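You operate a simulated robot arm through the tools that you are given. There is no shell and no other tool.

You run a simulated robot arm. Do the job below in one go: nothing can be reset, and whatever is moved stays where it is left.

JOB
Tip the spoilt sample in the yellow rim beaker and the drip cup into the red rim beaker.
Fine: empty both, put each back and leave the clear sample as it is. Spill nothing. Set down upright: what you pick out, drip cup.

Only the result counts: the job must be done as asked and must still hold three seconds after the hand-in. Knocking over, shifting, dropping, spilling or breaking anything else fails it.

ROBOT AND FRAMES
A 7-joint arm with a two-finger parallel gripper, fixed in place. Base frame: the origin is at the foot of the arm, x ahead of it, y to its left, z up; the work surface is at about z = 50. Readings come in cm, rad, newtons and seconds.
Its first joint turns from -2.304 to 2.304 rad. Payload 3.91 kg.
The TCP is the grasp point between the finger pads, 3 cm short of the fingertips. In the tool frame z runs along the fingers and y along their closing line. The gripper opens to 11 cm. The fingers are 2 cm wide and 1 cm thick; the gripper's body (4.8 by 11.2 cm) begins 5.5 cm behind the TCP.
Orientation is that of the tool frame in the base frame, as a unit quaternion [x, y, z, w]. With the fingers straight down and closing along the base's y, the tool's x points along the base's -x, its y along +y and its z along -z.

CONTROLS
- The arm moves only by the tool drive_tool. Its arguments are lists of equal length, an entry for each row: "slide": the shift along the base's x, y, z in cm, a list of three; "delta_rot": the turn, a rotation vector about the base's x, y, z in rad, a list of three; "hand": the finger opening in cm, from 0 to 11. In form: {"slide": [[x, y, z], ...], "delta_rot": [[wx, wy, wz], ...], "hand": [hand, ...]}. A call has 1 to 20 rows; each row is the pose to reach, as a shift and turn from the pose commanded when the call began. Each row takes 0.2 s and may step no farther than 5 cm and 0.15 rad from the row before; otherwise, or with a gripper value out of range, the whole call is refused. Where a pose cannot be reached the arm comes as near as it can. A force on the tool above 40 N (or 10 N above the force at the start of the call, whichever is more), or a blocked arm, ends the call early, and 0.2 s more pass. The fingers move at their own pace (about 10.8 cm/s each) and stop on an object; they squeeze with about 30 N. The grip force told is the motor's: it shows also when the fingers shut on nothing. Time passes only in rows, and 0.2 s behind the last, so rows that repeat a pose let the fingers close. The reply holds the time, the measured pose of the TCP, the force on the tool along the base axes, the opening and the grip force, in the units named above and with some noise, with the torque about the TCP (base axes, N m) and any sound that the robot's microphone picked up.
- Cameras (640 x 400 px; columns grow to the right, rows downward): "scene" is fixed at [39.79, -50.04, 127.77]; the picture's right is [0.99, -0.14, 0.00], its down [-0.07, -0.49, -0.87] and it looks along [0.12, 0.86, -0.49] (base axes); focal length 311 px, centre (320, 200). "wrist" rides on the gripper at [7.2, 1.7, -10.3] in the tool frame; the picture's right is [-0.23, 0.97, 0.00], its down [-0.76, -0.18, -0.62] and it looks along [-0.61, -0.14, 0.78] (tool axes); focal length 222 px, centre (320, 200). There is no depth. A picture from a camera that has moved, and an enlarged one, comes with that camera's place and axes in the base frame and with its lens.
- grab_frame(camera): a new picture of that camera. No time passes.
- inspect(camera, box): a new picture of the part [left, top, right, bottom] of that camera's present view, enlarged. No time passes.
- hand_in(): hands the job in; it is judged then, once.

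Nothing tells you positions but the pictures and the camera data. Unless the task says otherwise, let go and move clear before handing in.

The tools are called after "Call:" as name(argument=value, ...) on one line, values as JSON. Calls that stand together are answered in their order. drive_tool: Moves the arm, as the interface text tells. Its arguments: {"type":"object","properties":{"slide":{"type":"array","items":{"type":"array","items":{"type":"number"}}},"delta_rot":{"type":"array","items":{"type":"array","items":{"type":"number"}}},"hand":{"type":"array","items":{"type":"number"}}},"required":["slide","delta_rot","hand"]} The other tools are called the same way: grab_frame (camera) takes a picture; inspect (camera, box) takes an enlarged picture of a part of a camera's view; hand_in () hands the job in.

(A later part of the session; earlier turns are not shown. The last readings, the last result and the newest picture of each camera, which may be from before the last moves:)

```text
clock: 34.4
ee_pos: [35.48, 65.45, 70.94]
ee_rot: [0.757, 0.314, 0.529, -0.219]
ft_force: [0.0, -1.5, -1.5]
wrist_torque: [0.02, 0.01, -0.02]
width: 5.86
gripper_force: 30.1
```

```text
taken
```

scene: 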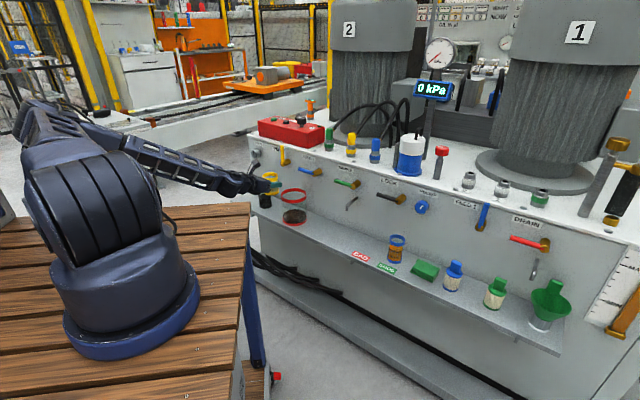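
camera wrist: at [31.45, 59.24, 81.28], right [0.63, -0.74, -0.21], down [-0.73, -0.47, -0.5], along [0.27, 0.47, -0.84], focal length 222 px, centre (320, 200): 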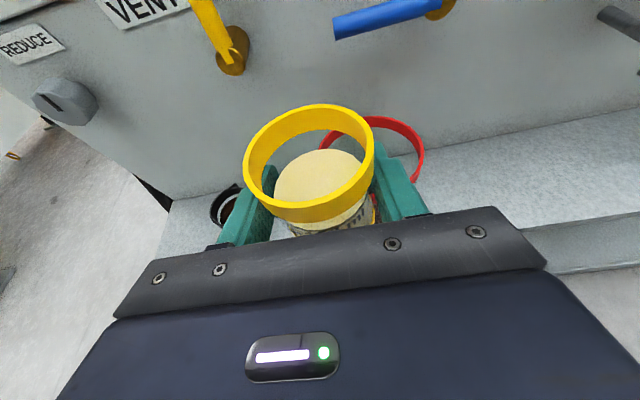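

The beaker is now in front-left of the red beaker. I'll zoom in to fix the red rim's exact position.

Call:
inspect(camera="wrist", box=[200, 70, 488, 250])

Call:
inspect(camera="scene", box=[230, 140, 358, 220])

```text
2.22 times, centred on (344, 160) of wrist
camera zoom: at [31.45, 59.24, 81.28], right [0.63, -0.74, -0.21], down [-0.73, -0.47, -0.5], along [0.27, 0.47, -0.84], focal length 494 px, centre (267, 289)
```

zoom: 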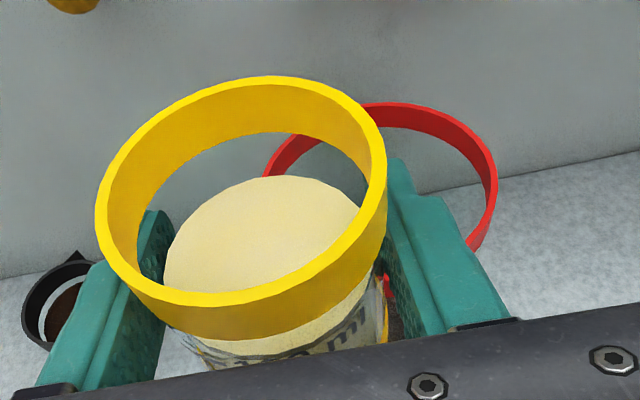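

```text
5.00 times, centred on (294, 180) of scene
camera zoom: at [39.79, -50.04, 127.77], right [0.99, -0.14, 0.0], down [-0.07, -0.49, -0.87], along [0.12, 0.86, -0.49], focal length 1555 px, centre (450, 300)
```

zoom: 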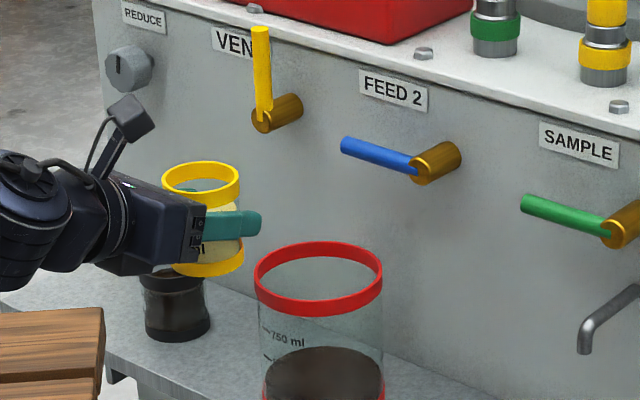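

The red rim centre is about s = -16.9, n = 80, z = 62.8. I'll bring the beaker in just above the left side of the red opening, still upright, so the right lip ends up over the mouth when tilted.

Call:
drive_tool(slide=[[0.2, 0.2, 0], [0.5, 0.6, 0], [1.0, 1.2, 0], [1.6, 1.9, 0], [2.2, 2.7, 0], [2.8, 3.5, 0], [3.4, 4.3, 0], [3.9, 5.0, 0], [4.2, 5.5, 0], [4.34, 5.74, 0], [4.34, 5.74, 0]], delta_rot=[[0, 0, 0], [0, 0, 0], [0, 0, 0], [0, 0, 0], [0, 0, 0], [0, 0, 0], [0, 0, 0], [0, 0, 0], [0, 0, 0], [0, 0, 0], [0, 0, 0]], hand=[4.5, 4.5, 4.5, 4.5, 4.5, 4.5, 4.5, 4.5, 4.5, 4.5, 4.5])

Call:
grab_frame(camera="wrist")

Call:
inspect(camera="scene", box=[230, 140, 358, 220])

```text
clock: 36.8
ee_pos: [39.8, 71.33, 70.98]
ee_rot: [0.758, 0.313, 0.53, -0.219]
ft_force: [-0.4, 0.5, -1.2]
wrist_torque: [-0.02, 0.01, 0.0]
width: 5.86
gripper_force: 29.9
```

```text
taken
camera wrist: at [35.81, 64.95, 81.27], right [0.63, -0.74, -0.21], down [-0.73, -0.47, -0.5], along [0.27, 0.47, -0.84], focal length 222 px, centre (320, 200)
```

wrist: 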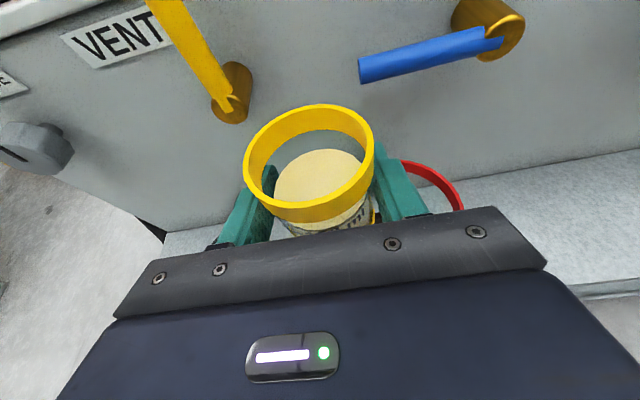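

```text
5.00 times, centred on (294, 180) of scene
camera zoom: at [39.79, -50.04, 127.77], right [0.99, -0.14, 0.0], down [-0.07, -0.49, -0.87], along [0.12, 0.86, -0.49], focal length 1555 px, centre (450, 300)
```

zoom: 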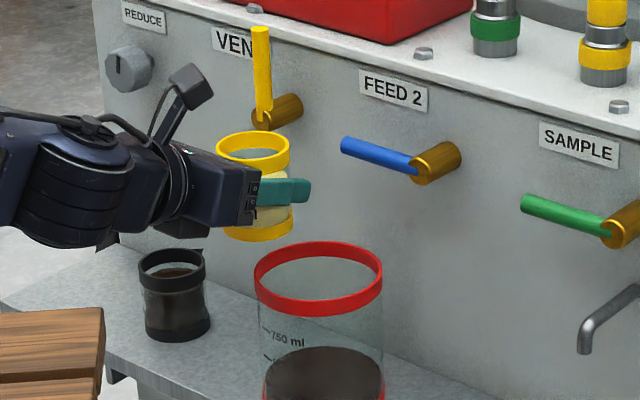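

The beaker is upright at (39.8, 71.3, 71), left of the red mouth. I'll start a slow tilt to the right, first to about 37°, below the spill angle, and check direction and tracking.

Call:
drive_tool(slide=[[0, 0, 0], [0, 0, 0], [0, 0, 0], [0, 0, 0], [0, 0, 0], [0, 0, 0], [0, 0, 0], [0, 0, 0], [0, 0, 0], [0, 0, 0], [0, 0, 0]], delta_rot=[[0.02, 0.02, 0], [0.06, 0.06, 0], [0.11, 0.11, 0], [0.17, 0.17, 0], [0.23, 0.23, 0], [0.29, 0.29, 0], [0.35, 0.35, 0], [0.4, 0.4, 0], [0.44, 0.44, 0], [0.46, 0.46, 0], [0.46, 0.46, 0]], hand=[4.5, 4.5, 4.5, 4.5, 4.5, 4.5, 4.5, 4.5, 4.5, 4.5, 4.5])

Call:
grab_frame(camera="wrist")

Call:
inspect(camera="scene", box=[230, 140, 358, 220])

Call:
grab_frame(camera="scene")

```text
clock: 39.2
ee_pos: [39.91, 71.16, 70.97]
ee_rot: [0.788, 0.127, 0.401, -0.45]
ft_force: [0.1, -0.3, -0.9]
wrist_torque: [0.01, -0.02, 0.02]
width: 5.87
gripper_force: 30.4
```

```text
taken
camera wrist: at [39.99, 60.75, 78.12], right [0.4, -0.51, -0.76], down [-0.91, -0.28, -0.29], along [-0.07, 0.81, -0.58], focal length 222 px, centre (320, 200)
```

wrist: 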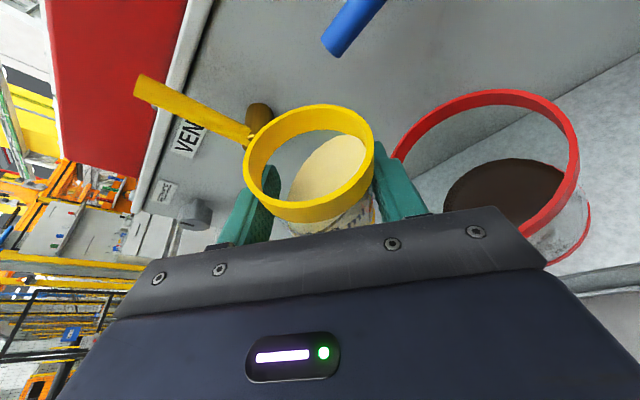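

```text
5.00 times, centred on (294, 180) of scene
camera zoom: at [39.79, -50.04, 127.77], right [0.99, -0.14, 0.0], down [-0.07, -0.49, -0.87], along [0.12, 0.86, -0.49], focal length 1555 px, centre (450, 300)
```

zoom: 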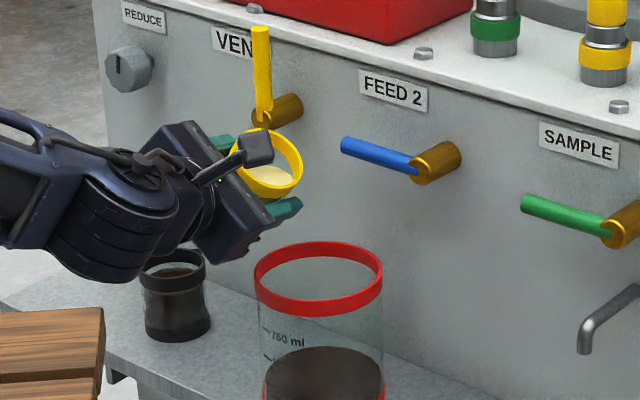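

```text
taken
```

scene: 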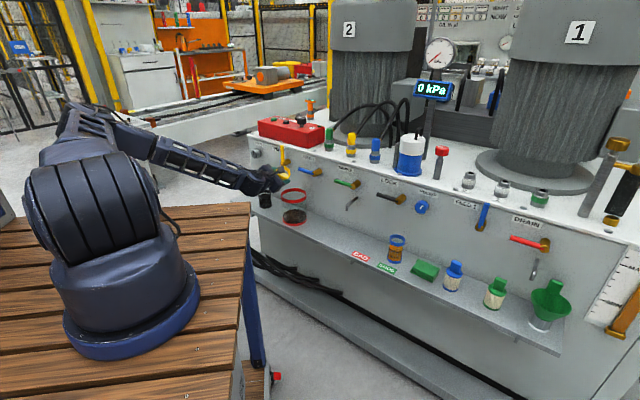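

Tilt direction and tracking are right, and the lip is over the red mouth. I'll pour on slowly to about 73° and look.

Call:
drive_tool(slide=[[0.0, 0.0, 0], [0.0, 0.0, 0], [0.05, -0.05, 0], [0.08, -0.08, 0], [0.12, -0.12, 0], [0.16, -0.16, 0], [0.2, -0.2, 0], [0.24, -0.24, 0], [0.28, -0.28, 0], [0.32, -0.32, 0], [0.37, -0.37, 0], [0.42, -0.42, 0], [0.47, -0.47, 0], [0.52, -0.52, 0], [0.56, -0.56, 0], [0.6, -0.6, 0], [0.6, -0.6, 0]], delta_rot=[[0.02, 0.02, 0], [0.05, 0.05, 0], [0.08, 0.08, 0], [0.108, 0.108, 0], [0.136, 0.136, 0], [0.164, 0.164, 0], [0.192, 0.192, 0], [0.22, 0.22, 0], [0.248, 0.248, 0], [0.276, 0.276, 0], [0.304, 0.304, 0], [0.332, 0.332, 0], [0.36, 0.36, 0], [0.388, 0.388, 0], [0.415, 0.415, 0], [0.44, 0.44, 0], [0.44, 0.44, 0]], hand=[4.5, 4.5, 4.5, 4.5, 4.5, 4.5, 4.5, 4.5, 4.5, 4.5, 4.5, 4.5, 4.5, 4.5, 4.5, 4.5, 4.5])

Call:
grab_frame(camera="wrist")

Call:
inspect(camera="scene", box=[230, 140, 358, 220])

```text
clock: 42.8
ee_pos: [40.41, 70.72, 71.01]
ee_rot: [0.74, -0.064, 0.239, -0.626]
ft_force: [-0.5, 0.1, -0.6]
wrist_torque: [-0.02, 0.05, -0.01]
width: 5.85
gripper_force: 30.1
```

```text
taken
camera wrist: at [42.59, 58.23, 72.34], right [0.0, -0.11, -0.99], down [-0.97, -0.22, 0.02], along [-0.22, 0.97, -0.11], focal length 222 px, centre (320, 200)
```

wrist: 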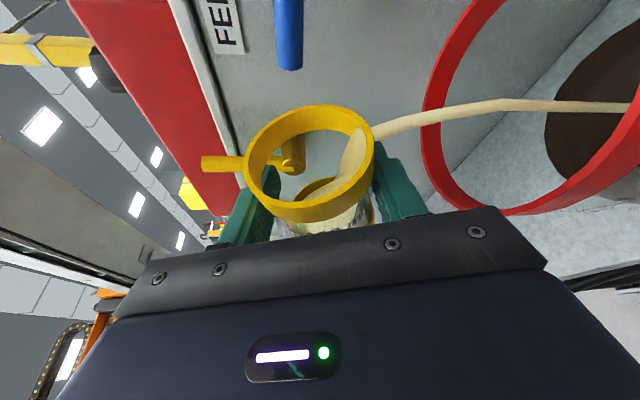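

```text
5.00 times, centred on (294, 180) of scene
camera zoom: at [39.79, -50.04, 127.77], right [0.99, -0.14, 0.0], down [-0.07, -0.49, -0.87], along [0.12, 0.86, -0.49], focal length 1555 px, centre (450, 300)
```

zoom: 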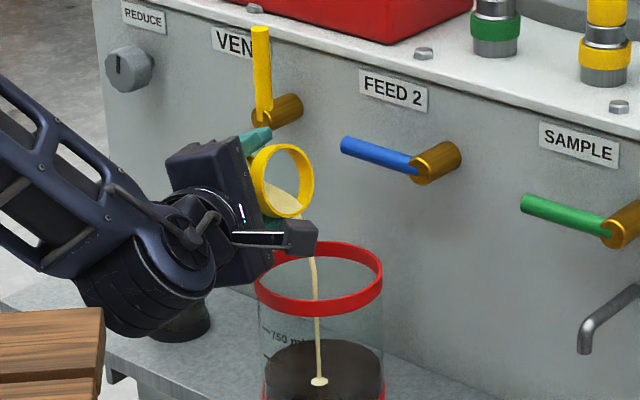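

The stream is falling cleanly into the middle of the red beaker. I'll keep tilting to about 107°, moving the lip along to stay over the centre.

Call:
drive_tool(slide=[[0.05, -0.05, 0], [0.12, -0.12, 0], [0.2, -0.2, 0], [0.28, -0.28, 0], [0.37, -0.37, 0], [0.46, -0.46, 0], [0.55, -0.55, 0], [0.64, -0.64, 0], [0.73, -0.73, 0], [0.82, -0.82, 0], [0.91, -0.91, 0], [1.0, -1.0, 0], [1.09, -1.09, 0], [1.18, -1.18, 0], [1.26, -1.26, 0], [1.34, -1.34, 0], [1.4, -1.4, 0], [1.4, -1.4, 0]], delta_rot=[[0.02, 0.02, 0], [0.045, 0.045, 0], [0.07, 0.07, 0], [0.095, 0.095, 0], [0.12, 0.12, 0], [0.145, 0.145, 0], [0.17, 0.17, 0], [0.195, 0.195, 0], [0.22, 0.22, 0], [0.245, 0.245, 0], [0.27, 0.27, 0], [0.295, 0.295, 0], [0.32, 0.32, 0], [0.345, 0.345, 0], [0.37, 0.37, 0], [0.395, 0.395, 0], [0.42, 0.42, 0], [0.42, 0.42, 0]], hand=[4.5, 4.5, 4.5, 4.5, 4.5, 4.5, 4.5, 4.5, 4.5, 4.5, 4.5, 4.5, 4.5, 4.5, 4.5, 4.5, 4.5, 4.5])

Call:
grab_frame(camera="wrist")

Call:
inspect(camera="scene", box=[230, 140, 358, 220])

```text
clock: 46.6
ee_pos: [41.8, 69.34, 71.12]
ee_rot: [-0.627, 0.24, -0.063, 0.739]
ft_force: [0.1, 0.5, -0.2]
wrist_torque: [-0.02, 0.01, 0.01]
width: 5.85
gripper_force: 29.8
```

```text
taken
camera wrist: at [43.28, 57.52, 66.29], right [-0.4, 0.29, -0.87], down [-0.9, -0.3, 0.32], along [-0.17, 0.91, 0.38], focal length 222 px, centre (320, 200)
```

wrist: 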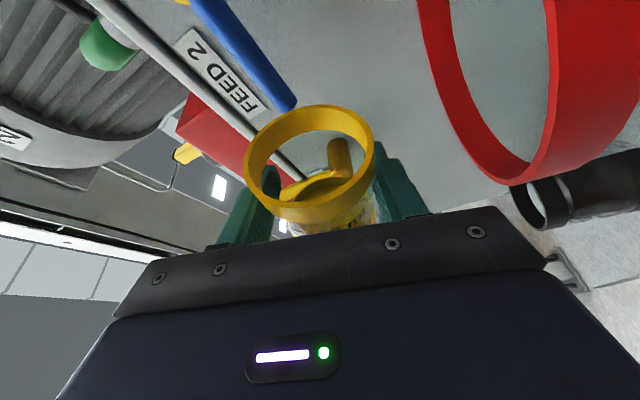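

```text
5.00 times, centred on (294, 180) of scene
camera zoom: at [39.79, -50.04, 127.77], right [0.99, -0.14, 0.0], down [-0.07, -0.49, -0.87], along [0.12, 0.86, -0.49], focal length 1555 px, centre (450, 300)
```

zoom: 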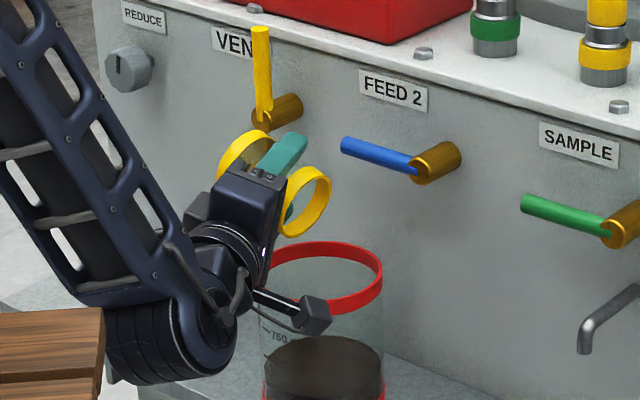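

The beaker looks nearly empty and no stream is visible. I'll tilt on to about 132°, raised slightly for clearance, and hold there to drain.

Call:
drive_tool(slide=[[0.02, -0.05, 0.2], [0.06, -0.15, 0.5], [0.12, -0.3, 0.8], [0.2, -0.45, 1.1], [0.27, -0.6, 1.3], [0.34, -0.75, 1.5], [0.4, -0.9, 1.5], [0.46, -1.05, 1.5], [0.5, -1.2, 1.5], [0.5, -1.2, 1.5], [0.5, -1.2, 1.5], [0.5, -1.2, 1.5], [0.5, -1.2, 1.5], [0.5, -1.2, 1.5], [0.5, -1.2, 1.5], [0.5, -1.2, 1.5], [0.5, -1.2, 1.5], [0.5, -1.2, 1.5]], delta_rot=[[0.02, 0.02, 0], [0.055, 0.055, 0], [0.09, 0.09, 0], [0.125, 0.125, 0], [0.16, 0.16, 0], [0.195, 0.195, 0], [0.23, 0.23, 0], [0.265, 0.265, 0], [0.295, 0.295, 0], [0.31, 0.31, 0], [0.31, 0.31, 0], [0.31, 0.31, 0], [0.31, 0.31, 0], [0.31, 0.31, 0], [0.31, 0.31, 0], [0.31, 0.31, 0], [0.31, 0.31, 0], [0.31, 0.31, 0]], hand=[4.5, 4.5, 4.5, 4.5, 4.5, 4.5, 4.5, 4.5, 4.5, 4.5, 4.5, 4.5, 4.5, 4.5, 4.5, 4.5, 4.5, 4.5])

Call:
grab_frame(camera="wrist")

Call:
inspect(camera="scene", box=[230, 140, 358, 220])

```text
clock: 50.4
ee_pos: [42.36, 68.01, 72.47]
ee_rot: [-0.508, 0.356, 0.072, 0.781]
ft_force: [-0.2, 0.2, 0.4]
wrist_torque: [0.02, 0.0, 0.01]
width: 5.87
gripper_force: 30.0
```

```text
taken
camera wrist: at [41.78, 58.33, 64.24], right [-0.63, 0.52, -0.58], down [-0.78, -0.42, 0.47], along [0.0, 0.75, 0.67], focal length 222 px, centre (320, 200)
```

wrist: 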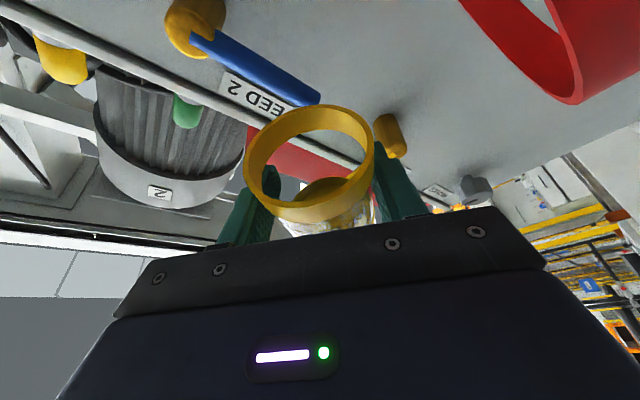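

```text
5.00 times, centred on (294, 180) of scene
camera zoom: at [39.79, -50.04, 127.77], right [0.99, -0.14, 0.0], down [-0.07, -0.49, -0.87], along [0.12, 0.86, -0.49], focal length 1555 px, centre (450, 300)
```

zoom: 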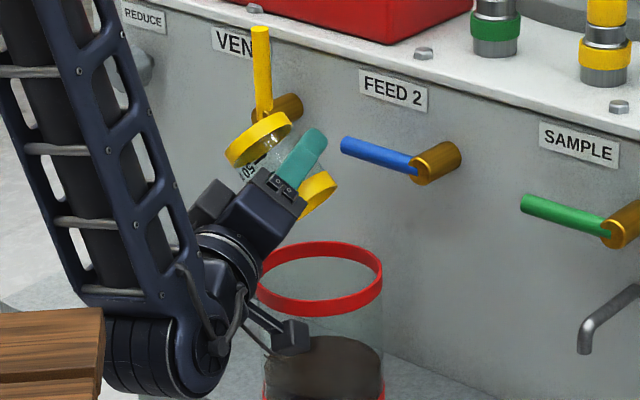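

The beaker is tipped to about 132°. I'll enlarge the view to check it is empty and nothing is dripping.

Call:
inspect(camera="wrist", box=[220, 80, 412, 240])

Call:
inspect(camera="scene", box=[265, 155, 325, 235])

```text
2.50 times, centred on (316, 160) of wrist
camera zoom: at [41.78, 58.33, 64.24], right [-0.63, 0.52, -0.58], down [-0.78, -0.42, 0.47], along [0.0, 0.75, 0.67], focal length 555 px, centre (330, 300)
```

zoom: 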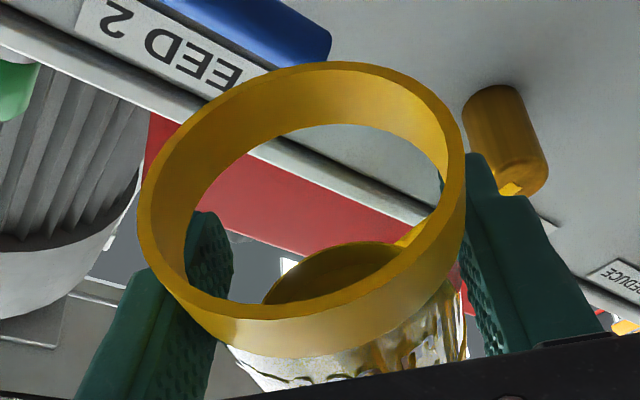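

```text
5.00 times, centred on (295, 195) of scene
camera zoom: at [39.79, -50.04, 127.77], right [0.99, -0.14, 0.0], down [-0.07, -0.49, -0.87], along [0.12, 0.86, -0.49], focal length 1555 px, centre (445, 225)
```

zoom: 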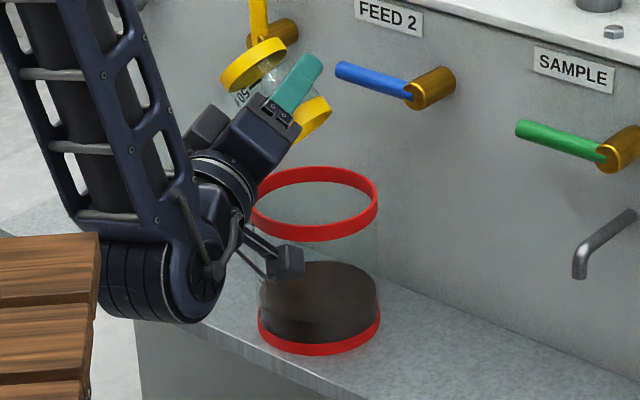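

The beaker is empty. I'll roll it back upright over the red mouth, retracing the path.

Call:
drive_tool(slide=[[-0.12, 0.16, 0], [-0.25, 0.33, 0], [-0.37, 0.49, 0], [-0.5, 0.66, 0], [-0.62, 0.82, 0], [-0.75, 0.99, 0], [-0.87, 1.15, 0], [-1.0, 1.32, 0], [-1.12, 1.48, 0], [-1.25, 1.65, 0], [-1.37, 1.81, 0], [-1.5, 1.98, 0], [-1.62, 2.14, 0], [-1.75, 2.31, 0], [-1.87, 2.47, 0], [-2.0, 2.64, 0], [-2.12, 2.8, 0], [-2.25, 2.97, 0], [-2.37, 3.13, 0], [-2.5, 3.3, 0]], delta_rot=[[-0.0815, -0.0815, 0], [-0.163, -0.163, 0], [-0.2445, -0.2445, 0], [-0.326, -0.326, 0], [-0.4075, -0.4075, 0], [-0.489, -0.489, 0], [-0.5705, -0.5705, 0], [-0.652, -0.652, 0], [-0.7335, -0.7335, 0], [-0.815, -0.815, 0], [-0.8965, -0.8965, 0], [-0.978, -0.978, 0], [-1.0595, -1.0595, 0], [-1.141, -1.141, 0], [-1.2225, -1.2225, 0], [-1.304, -1.304, 0], [-1.3855, -1.3855, 0], [-1.467, -1.467, 0], [-1.5485, -1.5485, 0], [-1.63, -1.63, 0]], hand=[4.5, 4.5, 4.5, 4.5, 4.5, 4.5, 4.5, 4.5, 4.5, 4.5, 4.5, 4.5, 4.5, 4.5, 4.5, 4.5, 4.5, 4.5, 4.5, 4.5])

Call:
grab_frame(camera="wrist")

Call:
grab_frame(camera="scene")

```text
clock: 54.6
ee_pos: [39.77, 71.32, 72.49]
ee_rot: [0.758, 0.313, 0.529, -0.218]
ft_force: [0.3, -0.4, -1.0]
wrist_torque: [0.0, 0.01, 0.03]
width: 5.87
gripper_force: 30.7
```

```text
taken
camera wrist: at [35.82, 65.09, 82.79], right [0.63, -0.75, -0.21], down [-0.73, -0.47, -0.5], along [0.27, 0.47, -0.84], focal length 222 px, centre (320, 200)
```

wrist: 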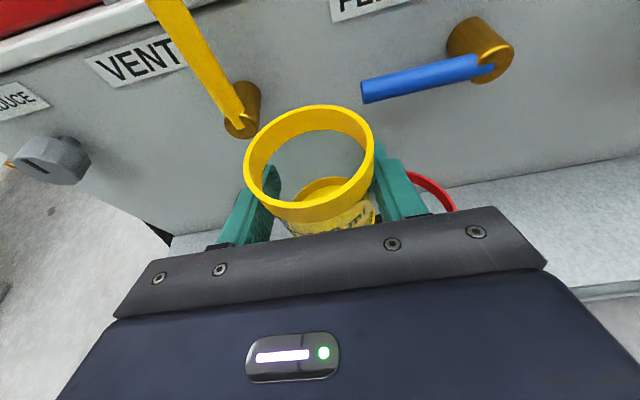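

```text
taken
```

scene: 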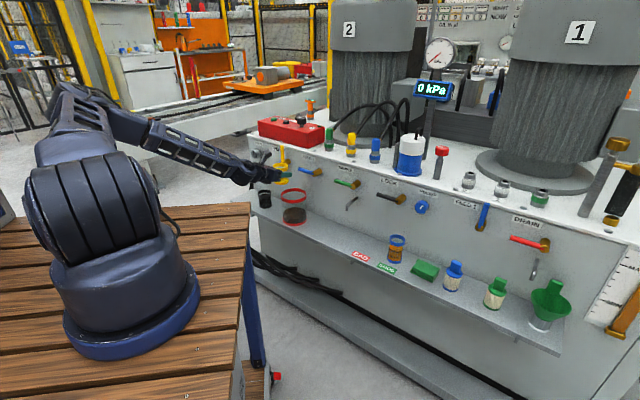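

The beaker is upright again and empty. I'll carry it back the same way: away from the panel, then right along the shelf.

Call:
drive_tool(slide=[[-1.3, -1.3, 0], [-2.6, -2.6, 0], [-3.9, -3.9, 0], [-5.1, -5.1, 0], [-3.1, -7.1, 0], [-1.1, -9.1, 0], [0.9, -11.1, 0], [2.9, -13.1, 0], [4.9, -15.1, 0], [6.9, -17.1, 0], [8.9, -19.1, 0], [10.9, -21.1, 0], [12.9, -23.1, 0], [14.9, -25.1, 0], [16.9, -27.1, 0], [18.9, -29.1, 0], [20.9, -31.1, 0], [22.9, -33.1, 0], [24.86, -35.04, 0], [24.86, -35.04, 0]], delta_rot=[[0, 0, 0], [0, 0, 0], [0, 0, 0], [0, 0, 0], [0, 0, 0], [0, 0, 0], [0, 0, 0], [0, 0, 0], [0, 0, 0], [0, 0, 0], [0, 0, 0], [0, 0, 0], [0, 0, 0], [0, 0, 0], [0, 0, 0], [0, 0, 0], [0, 0, 0], [0, 0, 0], [0, 0, 0], [0, 0, 0]], hand=[4.5, 4.5, 4.5, 4.5, 4.5, 4.5, 4.5, 4.5, 4.5, 4.5, 4.5, 4.5, 4.5, 4.5, 4.5, 4.5, 4.5, 4.5, 4.5, 4.5])

Call:
grab_frame(camera="wrist")

Call:
grab_frame(camera="scene")

```text
clock: 58.8
ee_pos: [64.74, 36.36, 72.41]
ee_rot: [0.757, 0.314, 0.529, -0.22]
ft_force: [-0.9, 0.3, -0.4]
wrist_torque: [0.02, 0.01, -0.03]
width: 5.82
gripper_force: 30.2
```

```text
taken
camera wrist: at [60.71, 30.04, 82.7], right [0.63, -0.74, -0.21], down [-0.73, -0.47, -0.5], along [0.27, 0.47, -0.84], focal length 222 px, centre (320, 200)
```

wrist: 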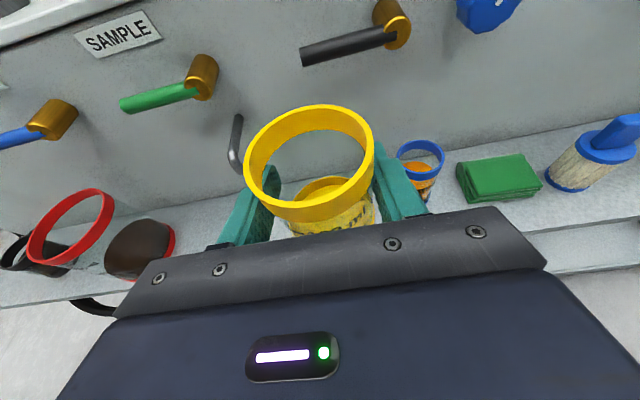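

```text
taken
```

scene: 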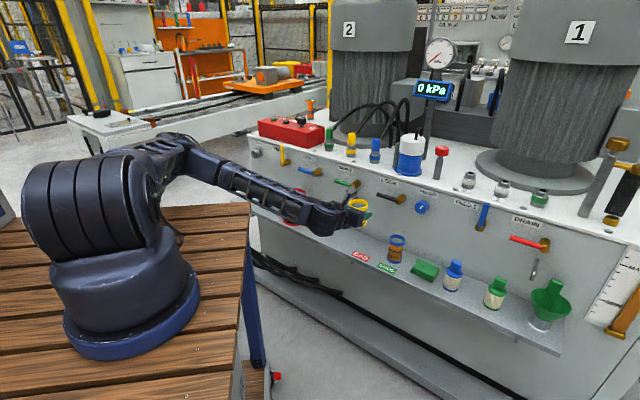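

Back in front of the yellow beaker's spot. I'll retrace forward and down to just above it.

Call:
drive_tool(slide=[[0.5, 0.5, -1.2], [1.2, 1.2, -2.6], [2.0, 2.0, -4.1], [2.8, 2.8, -5.6], [3.6, 3.6, -7.1], [4.4, 4.4, -8.5], [5.2, 5.2, -9.9], [6.0, 6.0, -11.3], [6.8, 6.8, -12.5], [7.4, 7.4, -13.4], [7.7, 7.7, -14.1], [7.7, 7.7, -14.1]], delta_rot=[[0, 0, 0], [0, 0, 0], [0, 0, 0], [0, 0, 0], [0, 0, 0], [0, 0, 0], [0, 0, 0], [0, 0, 0], [0, 0, 0], [0, 0, 0], [0, 0, 0], [0, 0, 0]], hand=[4.5, 4.5, 4.5, 4.5, 4.5, 4.5, 4.5, 4.5, 4.5, 4.5, 4.5, 4.5])

Call:
grab_frame(camera="wrist")

Call:
inspect(camera="scene", box=[280, 180, 440, 280])

```text
clock: 61.4
ee_pos: [72.39, 44.1, 58.47]
ee_rot: [0.758, 0.313, 0.529, -0.219]
ft_force: [-0.2, 0.3, -1.0]
wrist_torque: [0.01, 0.0, 0.0]
width: 5.85
gripper_force: 30.0
```

```text
taken
camera wrist: at [68.41, 37.73, 68.66], right [0.63, -0.74, -0.21], down [-0.73, -0.47, -0.5], along [0.27, 0.47, -0.84], focal length 222 px, centre (320, 200)
```

wrist: 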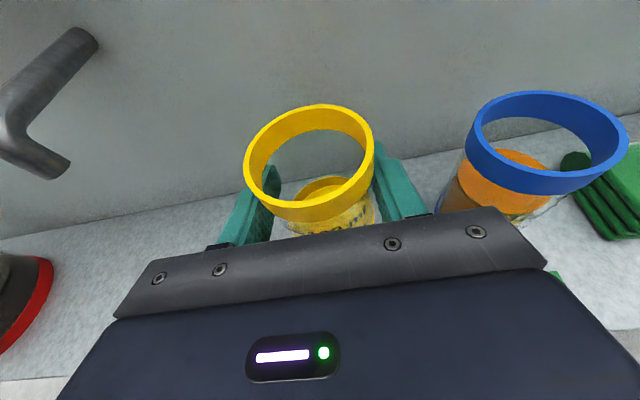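

```text
4.00 times, centred on (360, 230) of scene
camera zoom: at [39.79, -50.04, 127.77], right [0.99, -0.14, 0.0], down [-0.07, -0.49, -0.87], along [0.12, 0.86, -0.49], focal length 1244 px, centre (160, 80)
```

zoom: 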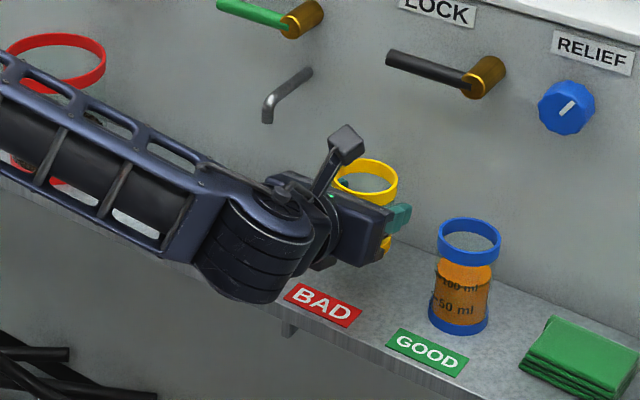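

The view matches the one just after lifting, so it sits exactly above its spot. Lowering slowly by 4 cm.

Call:
drive_tool(slide=[[0, 0, -0.6], [0, 0, -1.3], [0, 0, -2.0], [0, 0, -2.6], [0, 0, -3.1], [0, 0, -3.5], [0, 0, -3.75], [0, 0, -3.9], [0, 0, -4.0], [0, 0, -4.0]], delta_rot=[[0, 0, 0], [0, 0, 0], [0, 0, 0], [0, 0, 0], [0, 0, 0], [0, 0, 0], [0, 0, 0], [0, 0, 0], [0, 0, 0], [0, 0, 0]], hand=[4.5, 4.5, 4.5, 4.5, 4.5, 4.5, 4.5, 4.5, 4.5, 4.5])

Call:
grab_frame(camera="wrist")

```text
clock: 63.6
ee_pos: [72.43, 43.98, 54.47]
ee_rot: [0.758, 0.313, 0.529, -0.219]
ft_force: [-0.4, -0.3, 4.1]
wrist_torque: [-0.09, 0.0, -0.04]
width: 5.82
gripper_force: 29.6
```

```text
taken
camera wrist: at [68.41, 37.72, 64.71], right [0.63, -0.74, -0.21], down [-0.73, -0.47, -0.5], along [0.27, 0.47, -0.84], focal length 222 px, centre (320, 200)
```

wrist: 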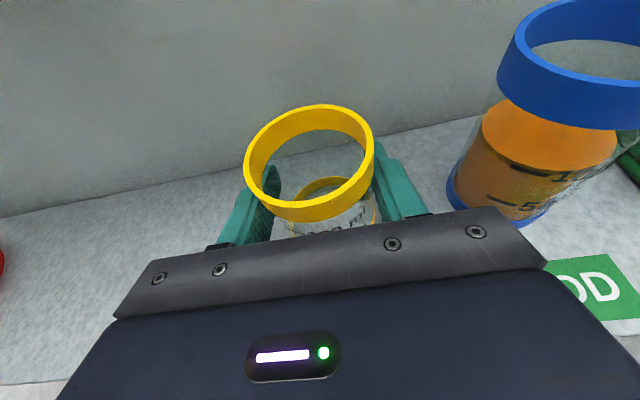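

A light 4 N upward force shows it is resting on the shelf. I'll open the fingers and check.

Call:
drive_tool(slide=[[0, 0, 0], [0, 0, 0], [0, 0, 0], [0, 0, 0], [0, 0, 0]], delta_rot=[[0, 0, 0], [0, 0, 0], [0, 0, 0], [0, 0, 0], [0, 0, 0]], hand=[6.2, 7.0, 8.2, 9.5, 9.5])

Call:
grab_frame(camera="wrist")

```text
clock: 64.8
ee_pos: [72.53, 44.03, 54.45]
ee_rot: [0.758, 0.313, 0.529, -0.219]
ft_force: [0.6, -0.2, 0.6]
wrist_torque: [-0.01, 0.0, -0.02]
width: 9.51
gripper_force: 0.0
```

```text
taken
camera wrist: at [68.41, 37.72, 64.68], right [0.63, -0.74, -0.21], down [-0.73, -0.47, -0.5], along [0.27, 0.47, -0.84], focal length 222 px, centre (320, 200)
```

wrist: 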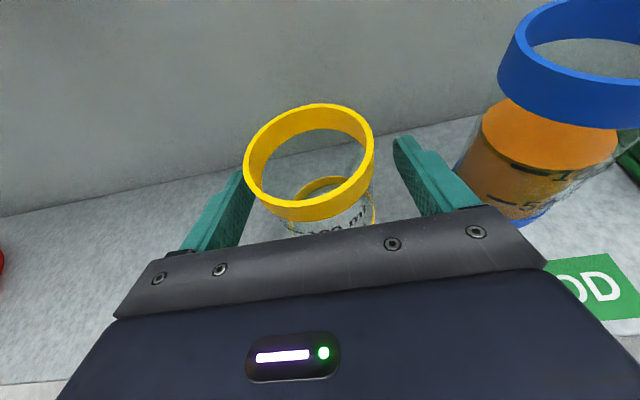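

The beaker stands free and upright. I'll back straight out, then rise.

Call:
drive_tool(slide=[[-0.7, -0.7, 0], [-1.5, -1.5, 0], [-2.4, -2.4, 0], [-3.3, -3.3, 0], [-4.2, -4.2, 0], [-5.0, -5.0, 0.5], [-5.8, -5.8, 2.5], [-6.6, -6.6, 5.5], [-7.4, -7.4, 9], [-7.7, -7.7, 12.5], [-7.7, -7.7, 16], [-7.7, -7.7, 18], [-7.7, -7.7, 18]], delta_rot=[[0, 0, 0], [0, 0, 0], [0, 0, 0], [0, 0, 0], [0, 0, 0], [0, 0, 0], [0, 0, 0], [0, 0, 0], [0, 0, 0], [0, 0, 0], [0, 0, 0], [0, 0, 0], [0, 0, 0]], hand=[9.5, 9.5, 9.5, 9.5, 9.5, 9.5, 9.5, 9.5, 9.5, 9.5, 9.5, 9.5, 9.5])

Call:
grab_frame(camera="wrist")

Call:
inspect(camera="scene", box=[350, 220, 430, 270])

```text
clock: 67.6
ee_pos: [64.65, 36.22, 72.36]
ee_rot: [0.757, 0.313, 0.529, -0.219]
ft_force: [-0.6, -0.3, 0.3]
wrist_torque: [0.01, -0.02, -0.01]
width: 9.47
gripper_force: 0.0
```

```text
taken
camera wrist: at [60.67, 29.94, 82.76], right [0.63, -0.74, -0.21], down [-0.73, -0.47, -0.5], along [0.27, 0.47, -0.84], focal length 222 px, centre (320, 200)
```

wrist: 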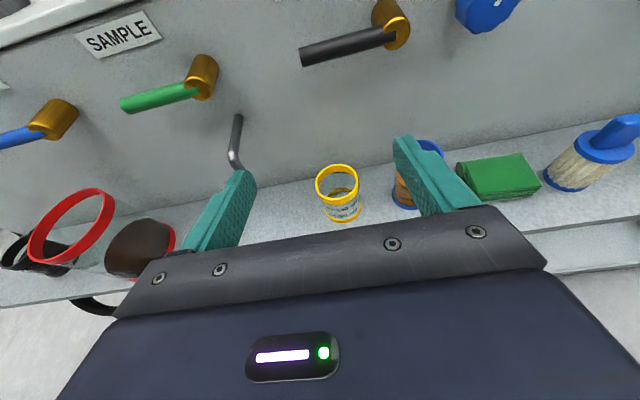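

```text
8.00 times, centred on (390, 245) of scene
camera zoom: at [39.79, -50.04, 127.77], right [0.99, -0.14, 0.0], down [-0.07, -0.49, -0.87], along [0.12, 0.86, -0.49], focal length 2488 px, centre (-240, -160)
```

zoom: 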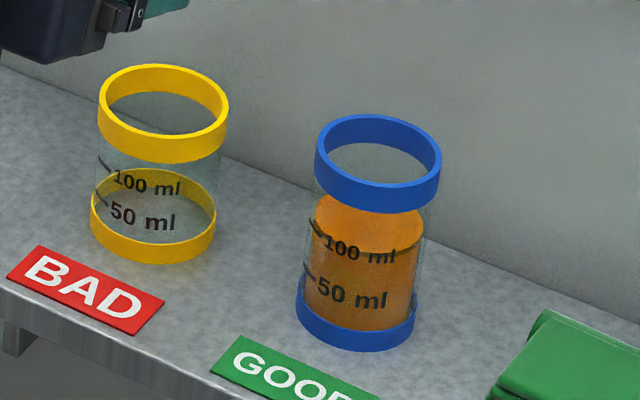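

The yellow beaker is back in place, empty and upright, and the blue one is untouched. Next I'll travel left along the shelf to in front of the black drip cup.

Call:
drive_tool(slide=[[-1.2, 1.2, 0], [-3.2, 3.3, 0], [-5.4, 5.5, 0], [-7.6, 7.7, 0], [-9.8, 10.0, 0], [-12.1, 12.3, 0], [-14.4, 14.7, 0], [-16.7, 17.0, 0], [-19.0, 19.4, 0], [-21.3, 21.7, 0], [-23.6, 24.0, 0], [-25.9, 26.4, 0], [-28.2, 28.7, 0], [-30.5, 31.1, 0], [-32.8, 33.4, 0], [-35.0, 35.7, 0], [-37.2, 37.9, 0], [-39.2, 39.9, 0], [-40.74, 41.48, 0], [-40.74, 41.48, 0]], delta_rot=[[0, 0, 0], [0, 0, 0], [0, 0, 0], [0, 0, 0], [0, 0, 0], [0, 0, 0], [0, 0, 0], [0, 0, 0], [0, 0, 0], [0, 0, 0], [0, 0, 0], [0, 0, 0], [0, 0, 0], [0, 0, 0], [0, 0, 0], [0, 0, 0], [0, 0, 0], [0, 0, 0], [0, 0, 0], [0, 0, 0]], hand=[9.5, 9.5, 9.5, 9.5, 9.5, 9.5, 9.5, 9.5, 9.5, 9.5, 9.5, 9.5, 9.5, 9.5, 9.5, 9.5, 9.5, 9.5, 9.5, 9.5])

Call:
grab_frame(camera="wrist")

Call:
grab_frame(camera="scene")

```text
clock: 71.8
ee_pos: [23.81, 77.79, 72.25]
ee_rot: [0.757, 0.314, 0.529, -0.22]
ft_force: [0.6, 0.3, 0.7]
wrist_torque: [-0.02, 0.01, 0.02]
width: 9.48
gripper_force: 0.0
```

```text
taken
camera wrist: at [19.91, 71.6, 82.58], right [0.63, -0.74, -0.21], down [-0.73, -0.47, -0.5], along [0.27, 0.47, -0.84], focal length 222 px, centre (320, 200)
```

wrist: 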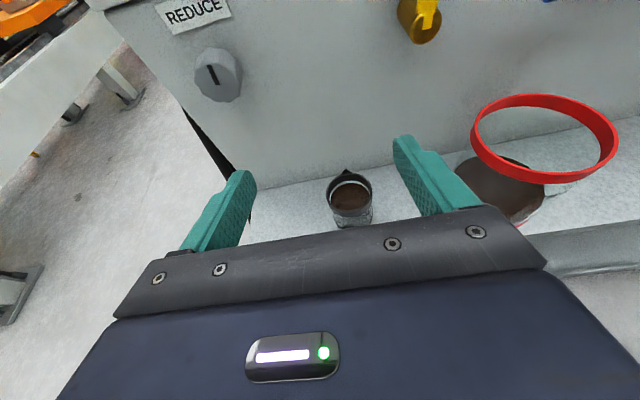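

```text
taken
```

scene: 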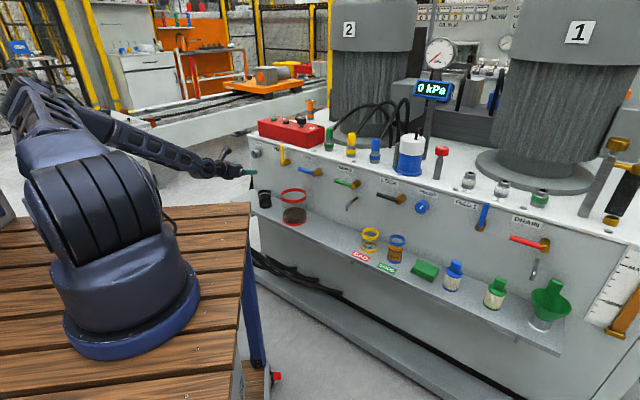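

The hand is in front of the drip cup, which shows between the fingers. I'll zoom in to locate it.

Call:
inspect(camera="wrist", box=[250, 130, 442, 250])

Call:
inspect(camera="wrist", box=[400, 70, 640, 250])

```text
3.33 times, centred on (346, 190) of wrist
camera zoom: at [19.91, 71.6, 82.58], right [0.63, -0.74, -0.21], down [-0.73, -0.47, -0.5], along [0.27, 0.47, -0.84], focal length 740 px, centre (233, 233)
```

zoom: 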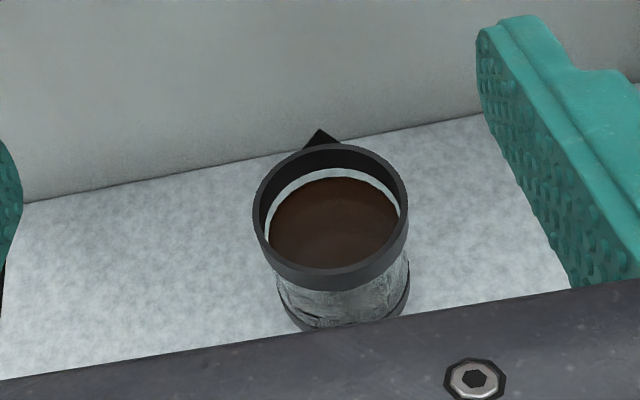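

```text
2.22 times, centred on (520, 160) of wrist
camera zoom: at [19.91, 71.6, 82.58], right [0.63, -0.74, -0.21], down [-0.73, -0.47, -0.5], along [0.27, 0.47, -0.84], focal length 494 px, centre (-124, 289)
```

zoom: 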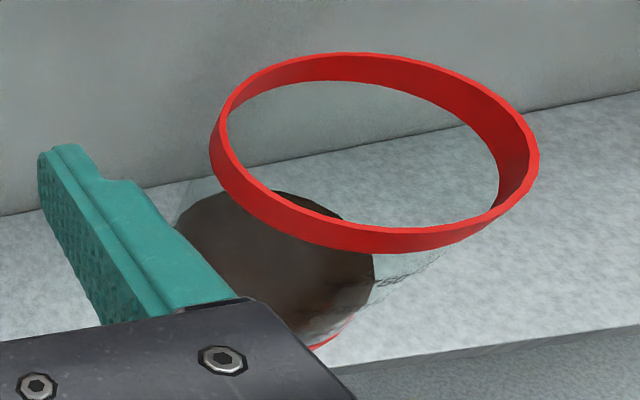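

The drip cup's centre is about s = -36.75, n = 81.4, with its rim near z = 56.5 and the liquid about 2 cm below it. I'll come down in front of it to z about 57 and recheck.

Call:
drive_tool(slide=[[0.6, 0.2, -2.5], [1.2, 0.45, -5.5], [1.8, 0.7, -8.5], [2.4, 0.95, -11.5], [3.0, 1.15, -14], [3.24, 1.23, -15.5], [3.24, 1.23, -15.5]], delta_rot=[[0, 0, 0], [0, 0, 0], [0, 0, 0], [0, 0, 0], [0, 0, 0], [0, 0, 0], [0, 0, 0]], hand=[9.5, 9.5, 9.5, 9.5, 9.5, 9.5, 9.5])

Call:
grab_frame(camera="wrist")

Call:
inspect(camera="wrist", box=[208, 60, 432, 240])

Call:
grab_frame(camera="scene")

```text
clock: 73.4
ee_pos: [27.29, 79.11, 56.85]
ee_rot: [0.758, 0.312, 0.529, -0.219]
ft_force: [-0.4, 0.1, -0.3]
wrist_torque: [0.02, 0.01, 0.0]
width: 9.51
gripper_force: 0.1
```

```text
taken
camera wrist: at [23.21, 72.77, 67.14], right [0.63, -0.74, -0.21], down [-0.73, -0.47, -0.5], along [0.27, 0.47, -0.84], focal length 222 px, centre (320, 200)
```

wrist: 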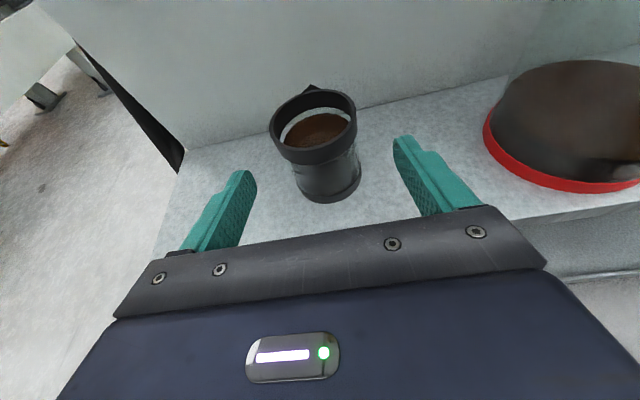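

```text
2.22 times, centred on (320, 150) of wrist
camera zoom: at [23.21, 72.77, 67.14], right [0.63, -0.74, -0.21], down [-0.73, -0.47, -0.5], along [0.27, 0.47, -0.84], focal length 494 px, centre (320, 311)
```

zoom: 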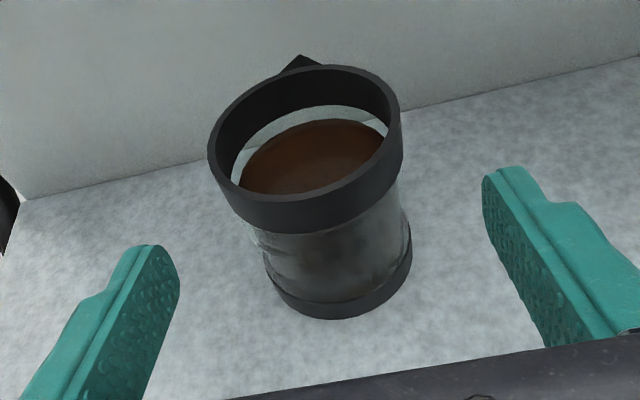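

```text
taken
```

scene: 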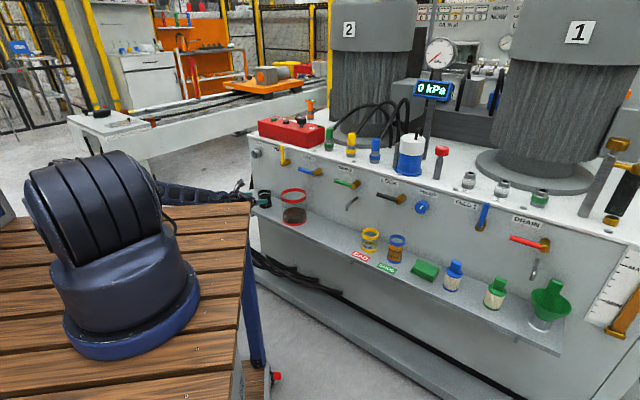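

The cup is nearly centred between the fingers. The forearm runs low near the table's far edge, so I'll look at that clearance before going lower.

Call:
inspect(camera="scene", box=[130, 140, 290, 240])

```text
4.00 times, centred on (210, 190) of scene
camera zoom: at [39.79, -50.04, 127.77], right [0.99, -0.14, 0.0], down [-0.07, -0.49, -0.87], along [0.12, 0.86, -0.49], focal length 1244 px, centre (760, 240)
```

zoom: 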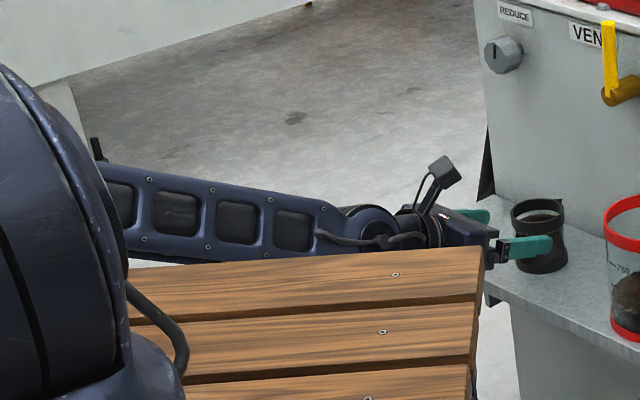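

The forearm clears the table's far edge, though not by much. I'll lower about 3.1 cm in small steps in front of the cup and check again.

Call:
drive_tool(slide=[[0, 0, -0.8], [-0.05, 0.05, -1.6], [-0.1, 0.1, -2.4], [-0.1, 0.1, -3.1], [-0.1, 0.1, -3.1]], delta_rot=[[0, 0, 0], [0, 0, 0], [0, 0, 0], [0, 0, 0], [0, 0, 0]], hand=[9.5, 9.5, 9.5, 9.5, 9.5])

Call:
inspect(camera="scene", box=[130, 140, 290, 240])

Call:
grab_frame(camera="wrist")

```text
clock: 74.6
ee_pos: [27.11, 79.17, 53.67]
ee_rot: [0.757, 0.313, 0.53, -0.22]
ft_force: [0.1, 1.1, 0.2]
wrist_torque: [-0.03, -0.01, 0.01]
width: 9.48
gripper_force: 0.0
```

```text
4.00 times, centred on (210, 190) of scene
camera zoom: at [39.79, -50.04, 127.77], right [0.99, -0.14, 0.0], down [-0.07, -0.49, -0.87], along [0.12, 0.86, -0.49], focal length 1244 px, centre (760, 240)
```

zoom: 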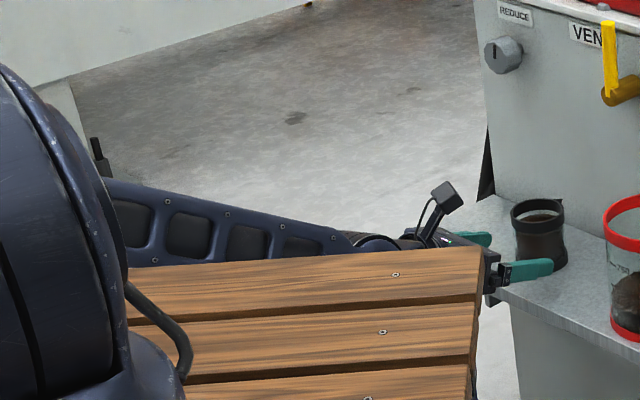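

```text
taken
camera wrist: at [23.07, 72.86, 64.05], right [0.63, -0.74, -0.21], down [-0.73, -0.47, -0.5], along [0.27, 0.47, -0.84], focal length 222 px, centre (320, 200)
```

wrist: 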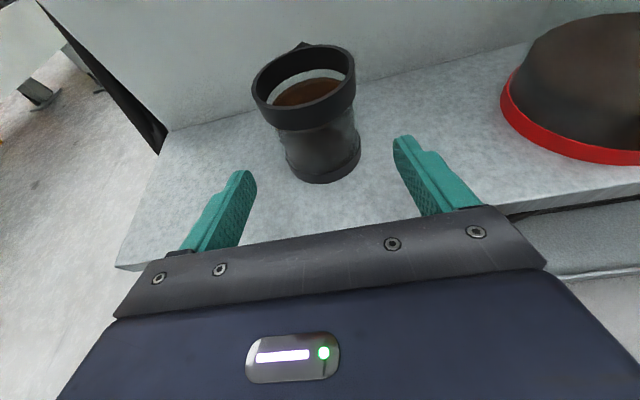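

Tracking is still exact. The forearm is close to the table edge, so I'll advance towards the cup in short steps and watch for any blocking.

Call:
drive_tool(slide=[[0.5, 0.5, 0], [1.0, 1.0, 0], [1.5, 1.5, 0], [1.8, 1.8, 0], [1.8, 1.8, 0]], delta_rot=[[0, 0, 0], [0, 0, 0], [0, 0, 0], [0, 0, 0], [0, 0, 0]], hand=[9.5, 9.5, 9.5, 9.5, 9.5])

Call:
inspect(camera="scene", box=[130, 140, 290, 240])

Call:
inspect(camera="wrist", box=[160, 0, 480, 230])

```text
clock: 75.8
ee_pos: [28.81, 81.01, 53.81]
ee_rot: [0.757, 0.313, 0.529, -0.22]
ft_force: [-0.3, -0.3, 0.2]
wrist_torque: [-0.01, -0.01, -0.02]
width: 9.51
gripper_force: 0.0
```

```text
4.00 times, centred on (210, 190) of scene
camera zoom: at [39.79, -50.04, 127.77], right [0.99, -0.14, 0.0], down [-0.07, -0.49, -0.87], along [0.12, 0.86, -0.49], focal length 1244 px, centre (760, 240)
```

zoom: 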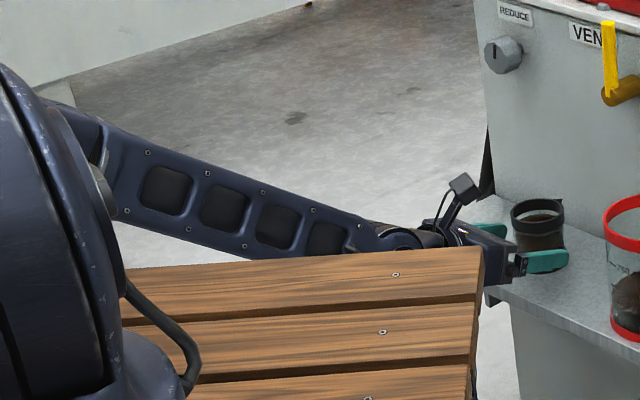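

```text
1.74 times, centred on (320, 115) of wrist
camera zoom: at [24.86, 74.68, 64.07], right [0.63, -0.74, -0.21], down [-0.73, -0.47, -0.5], along [0.27, 0.47, -0.84], focal length 386 px, centre (320, 348)
```

zoom: 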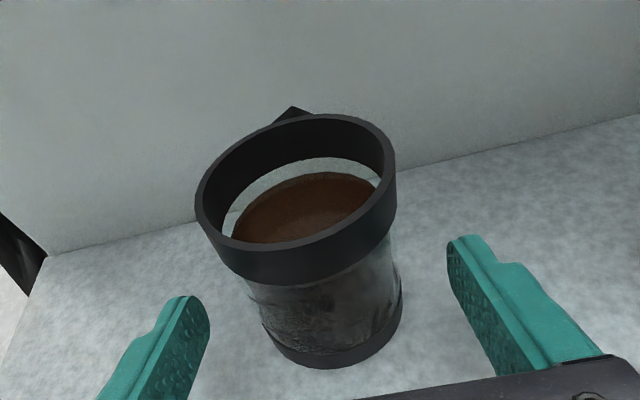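

Moving forward raised the forearm, so clearance is improving. The cup centre holds at s = -36.76, n = 81.3. I'll advance the rest of the way.

Call:
drive_tool(slide=[[0.6, 0.55, 0], [1.2, 1.1, 0], [1.8, 1.67, 0], [2.4, 2.24, 0], [2.4, 2.24, 0]], delta_rot=[[0, 0, 0], [0, 0, 0], [0, 0, 0], [0, 0, 0], [0, 0, 0]], hand=[9.5, 9.5, 9.5, 9.5, 9.5])

Call:
inspect(camera="scene", box=[130, 140, 290, 240])

Call:
grab_frame(camera="wrist")

```text
clock: 77.0
ee_pos: [31.15, 83.15, 53.85]
ee_rot: [0.758, 0.313, 0.528, -0.22]
ft_force: [0.2, -0.2, 0.1]
wrist_torque: [-0.01, 0.01, -0.03]
width: 9.49
gripper_force: 0.0
```

```text
4.00 times, centred on (210, 190) of scene
camera zoom: at [39.79, -50.04, 127.77], right [0.99, -0.14, 0.0], down [-0.07, -0.49, -0.87], along [0.12, 0.86, -0.49], focal length 1244 px, centre (760, 240)
```

zoom: 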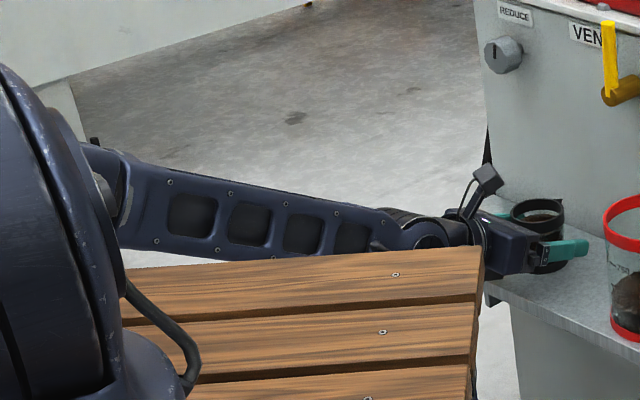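

```text
taken
camera wrist: at [27.25, 76.88, 64.06], right [0.63, -0.74, -0.21], down [-0.72, -0.47, -0.5], along [0.27, 0.47, -0.84], focal length 222 px, centre (320, 200)
```

wrist: 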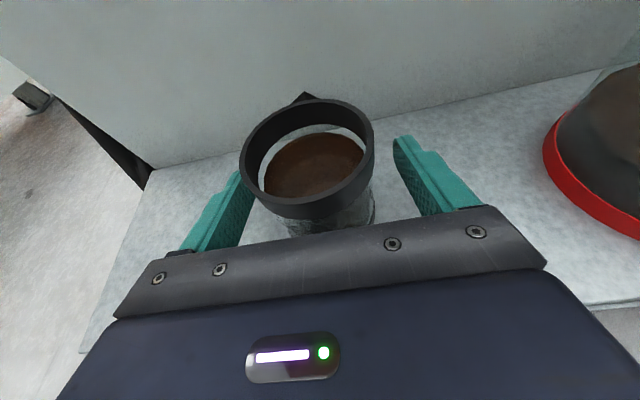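

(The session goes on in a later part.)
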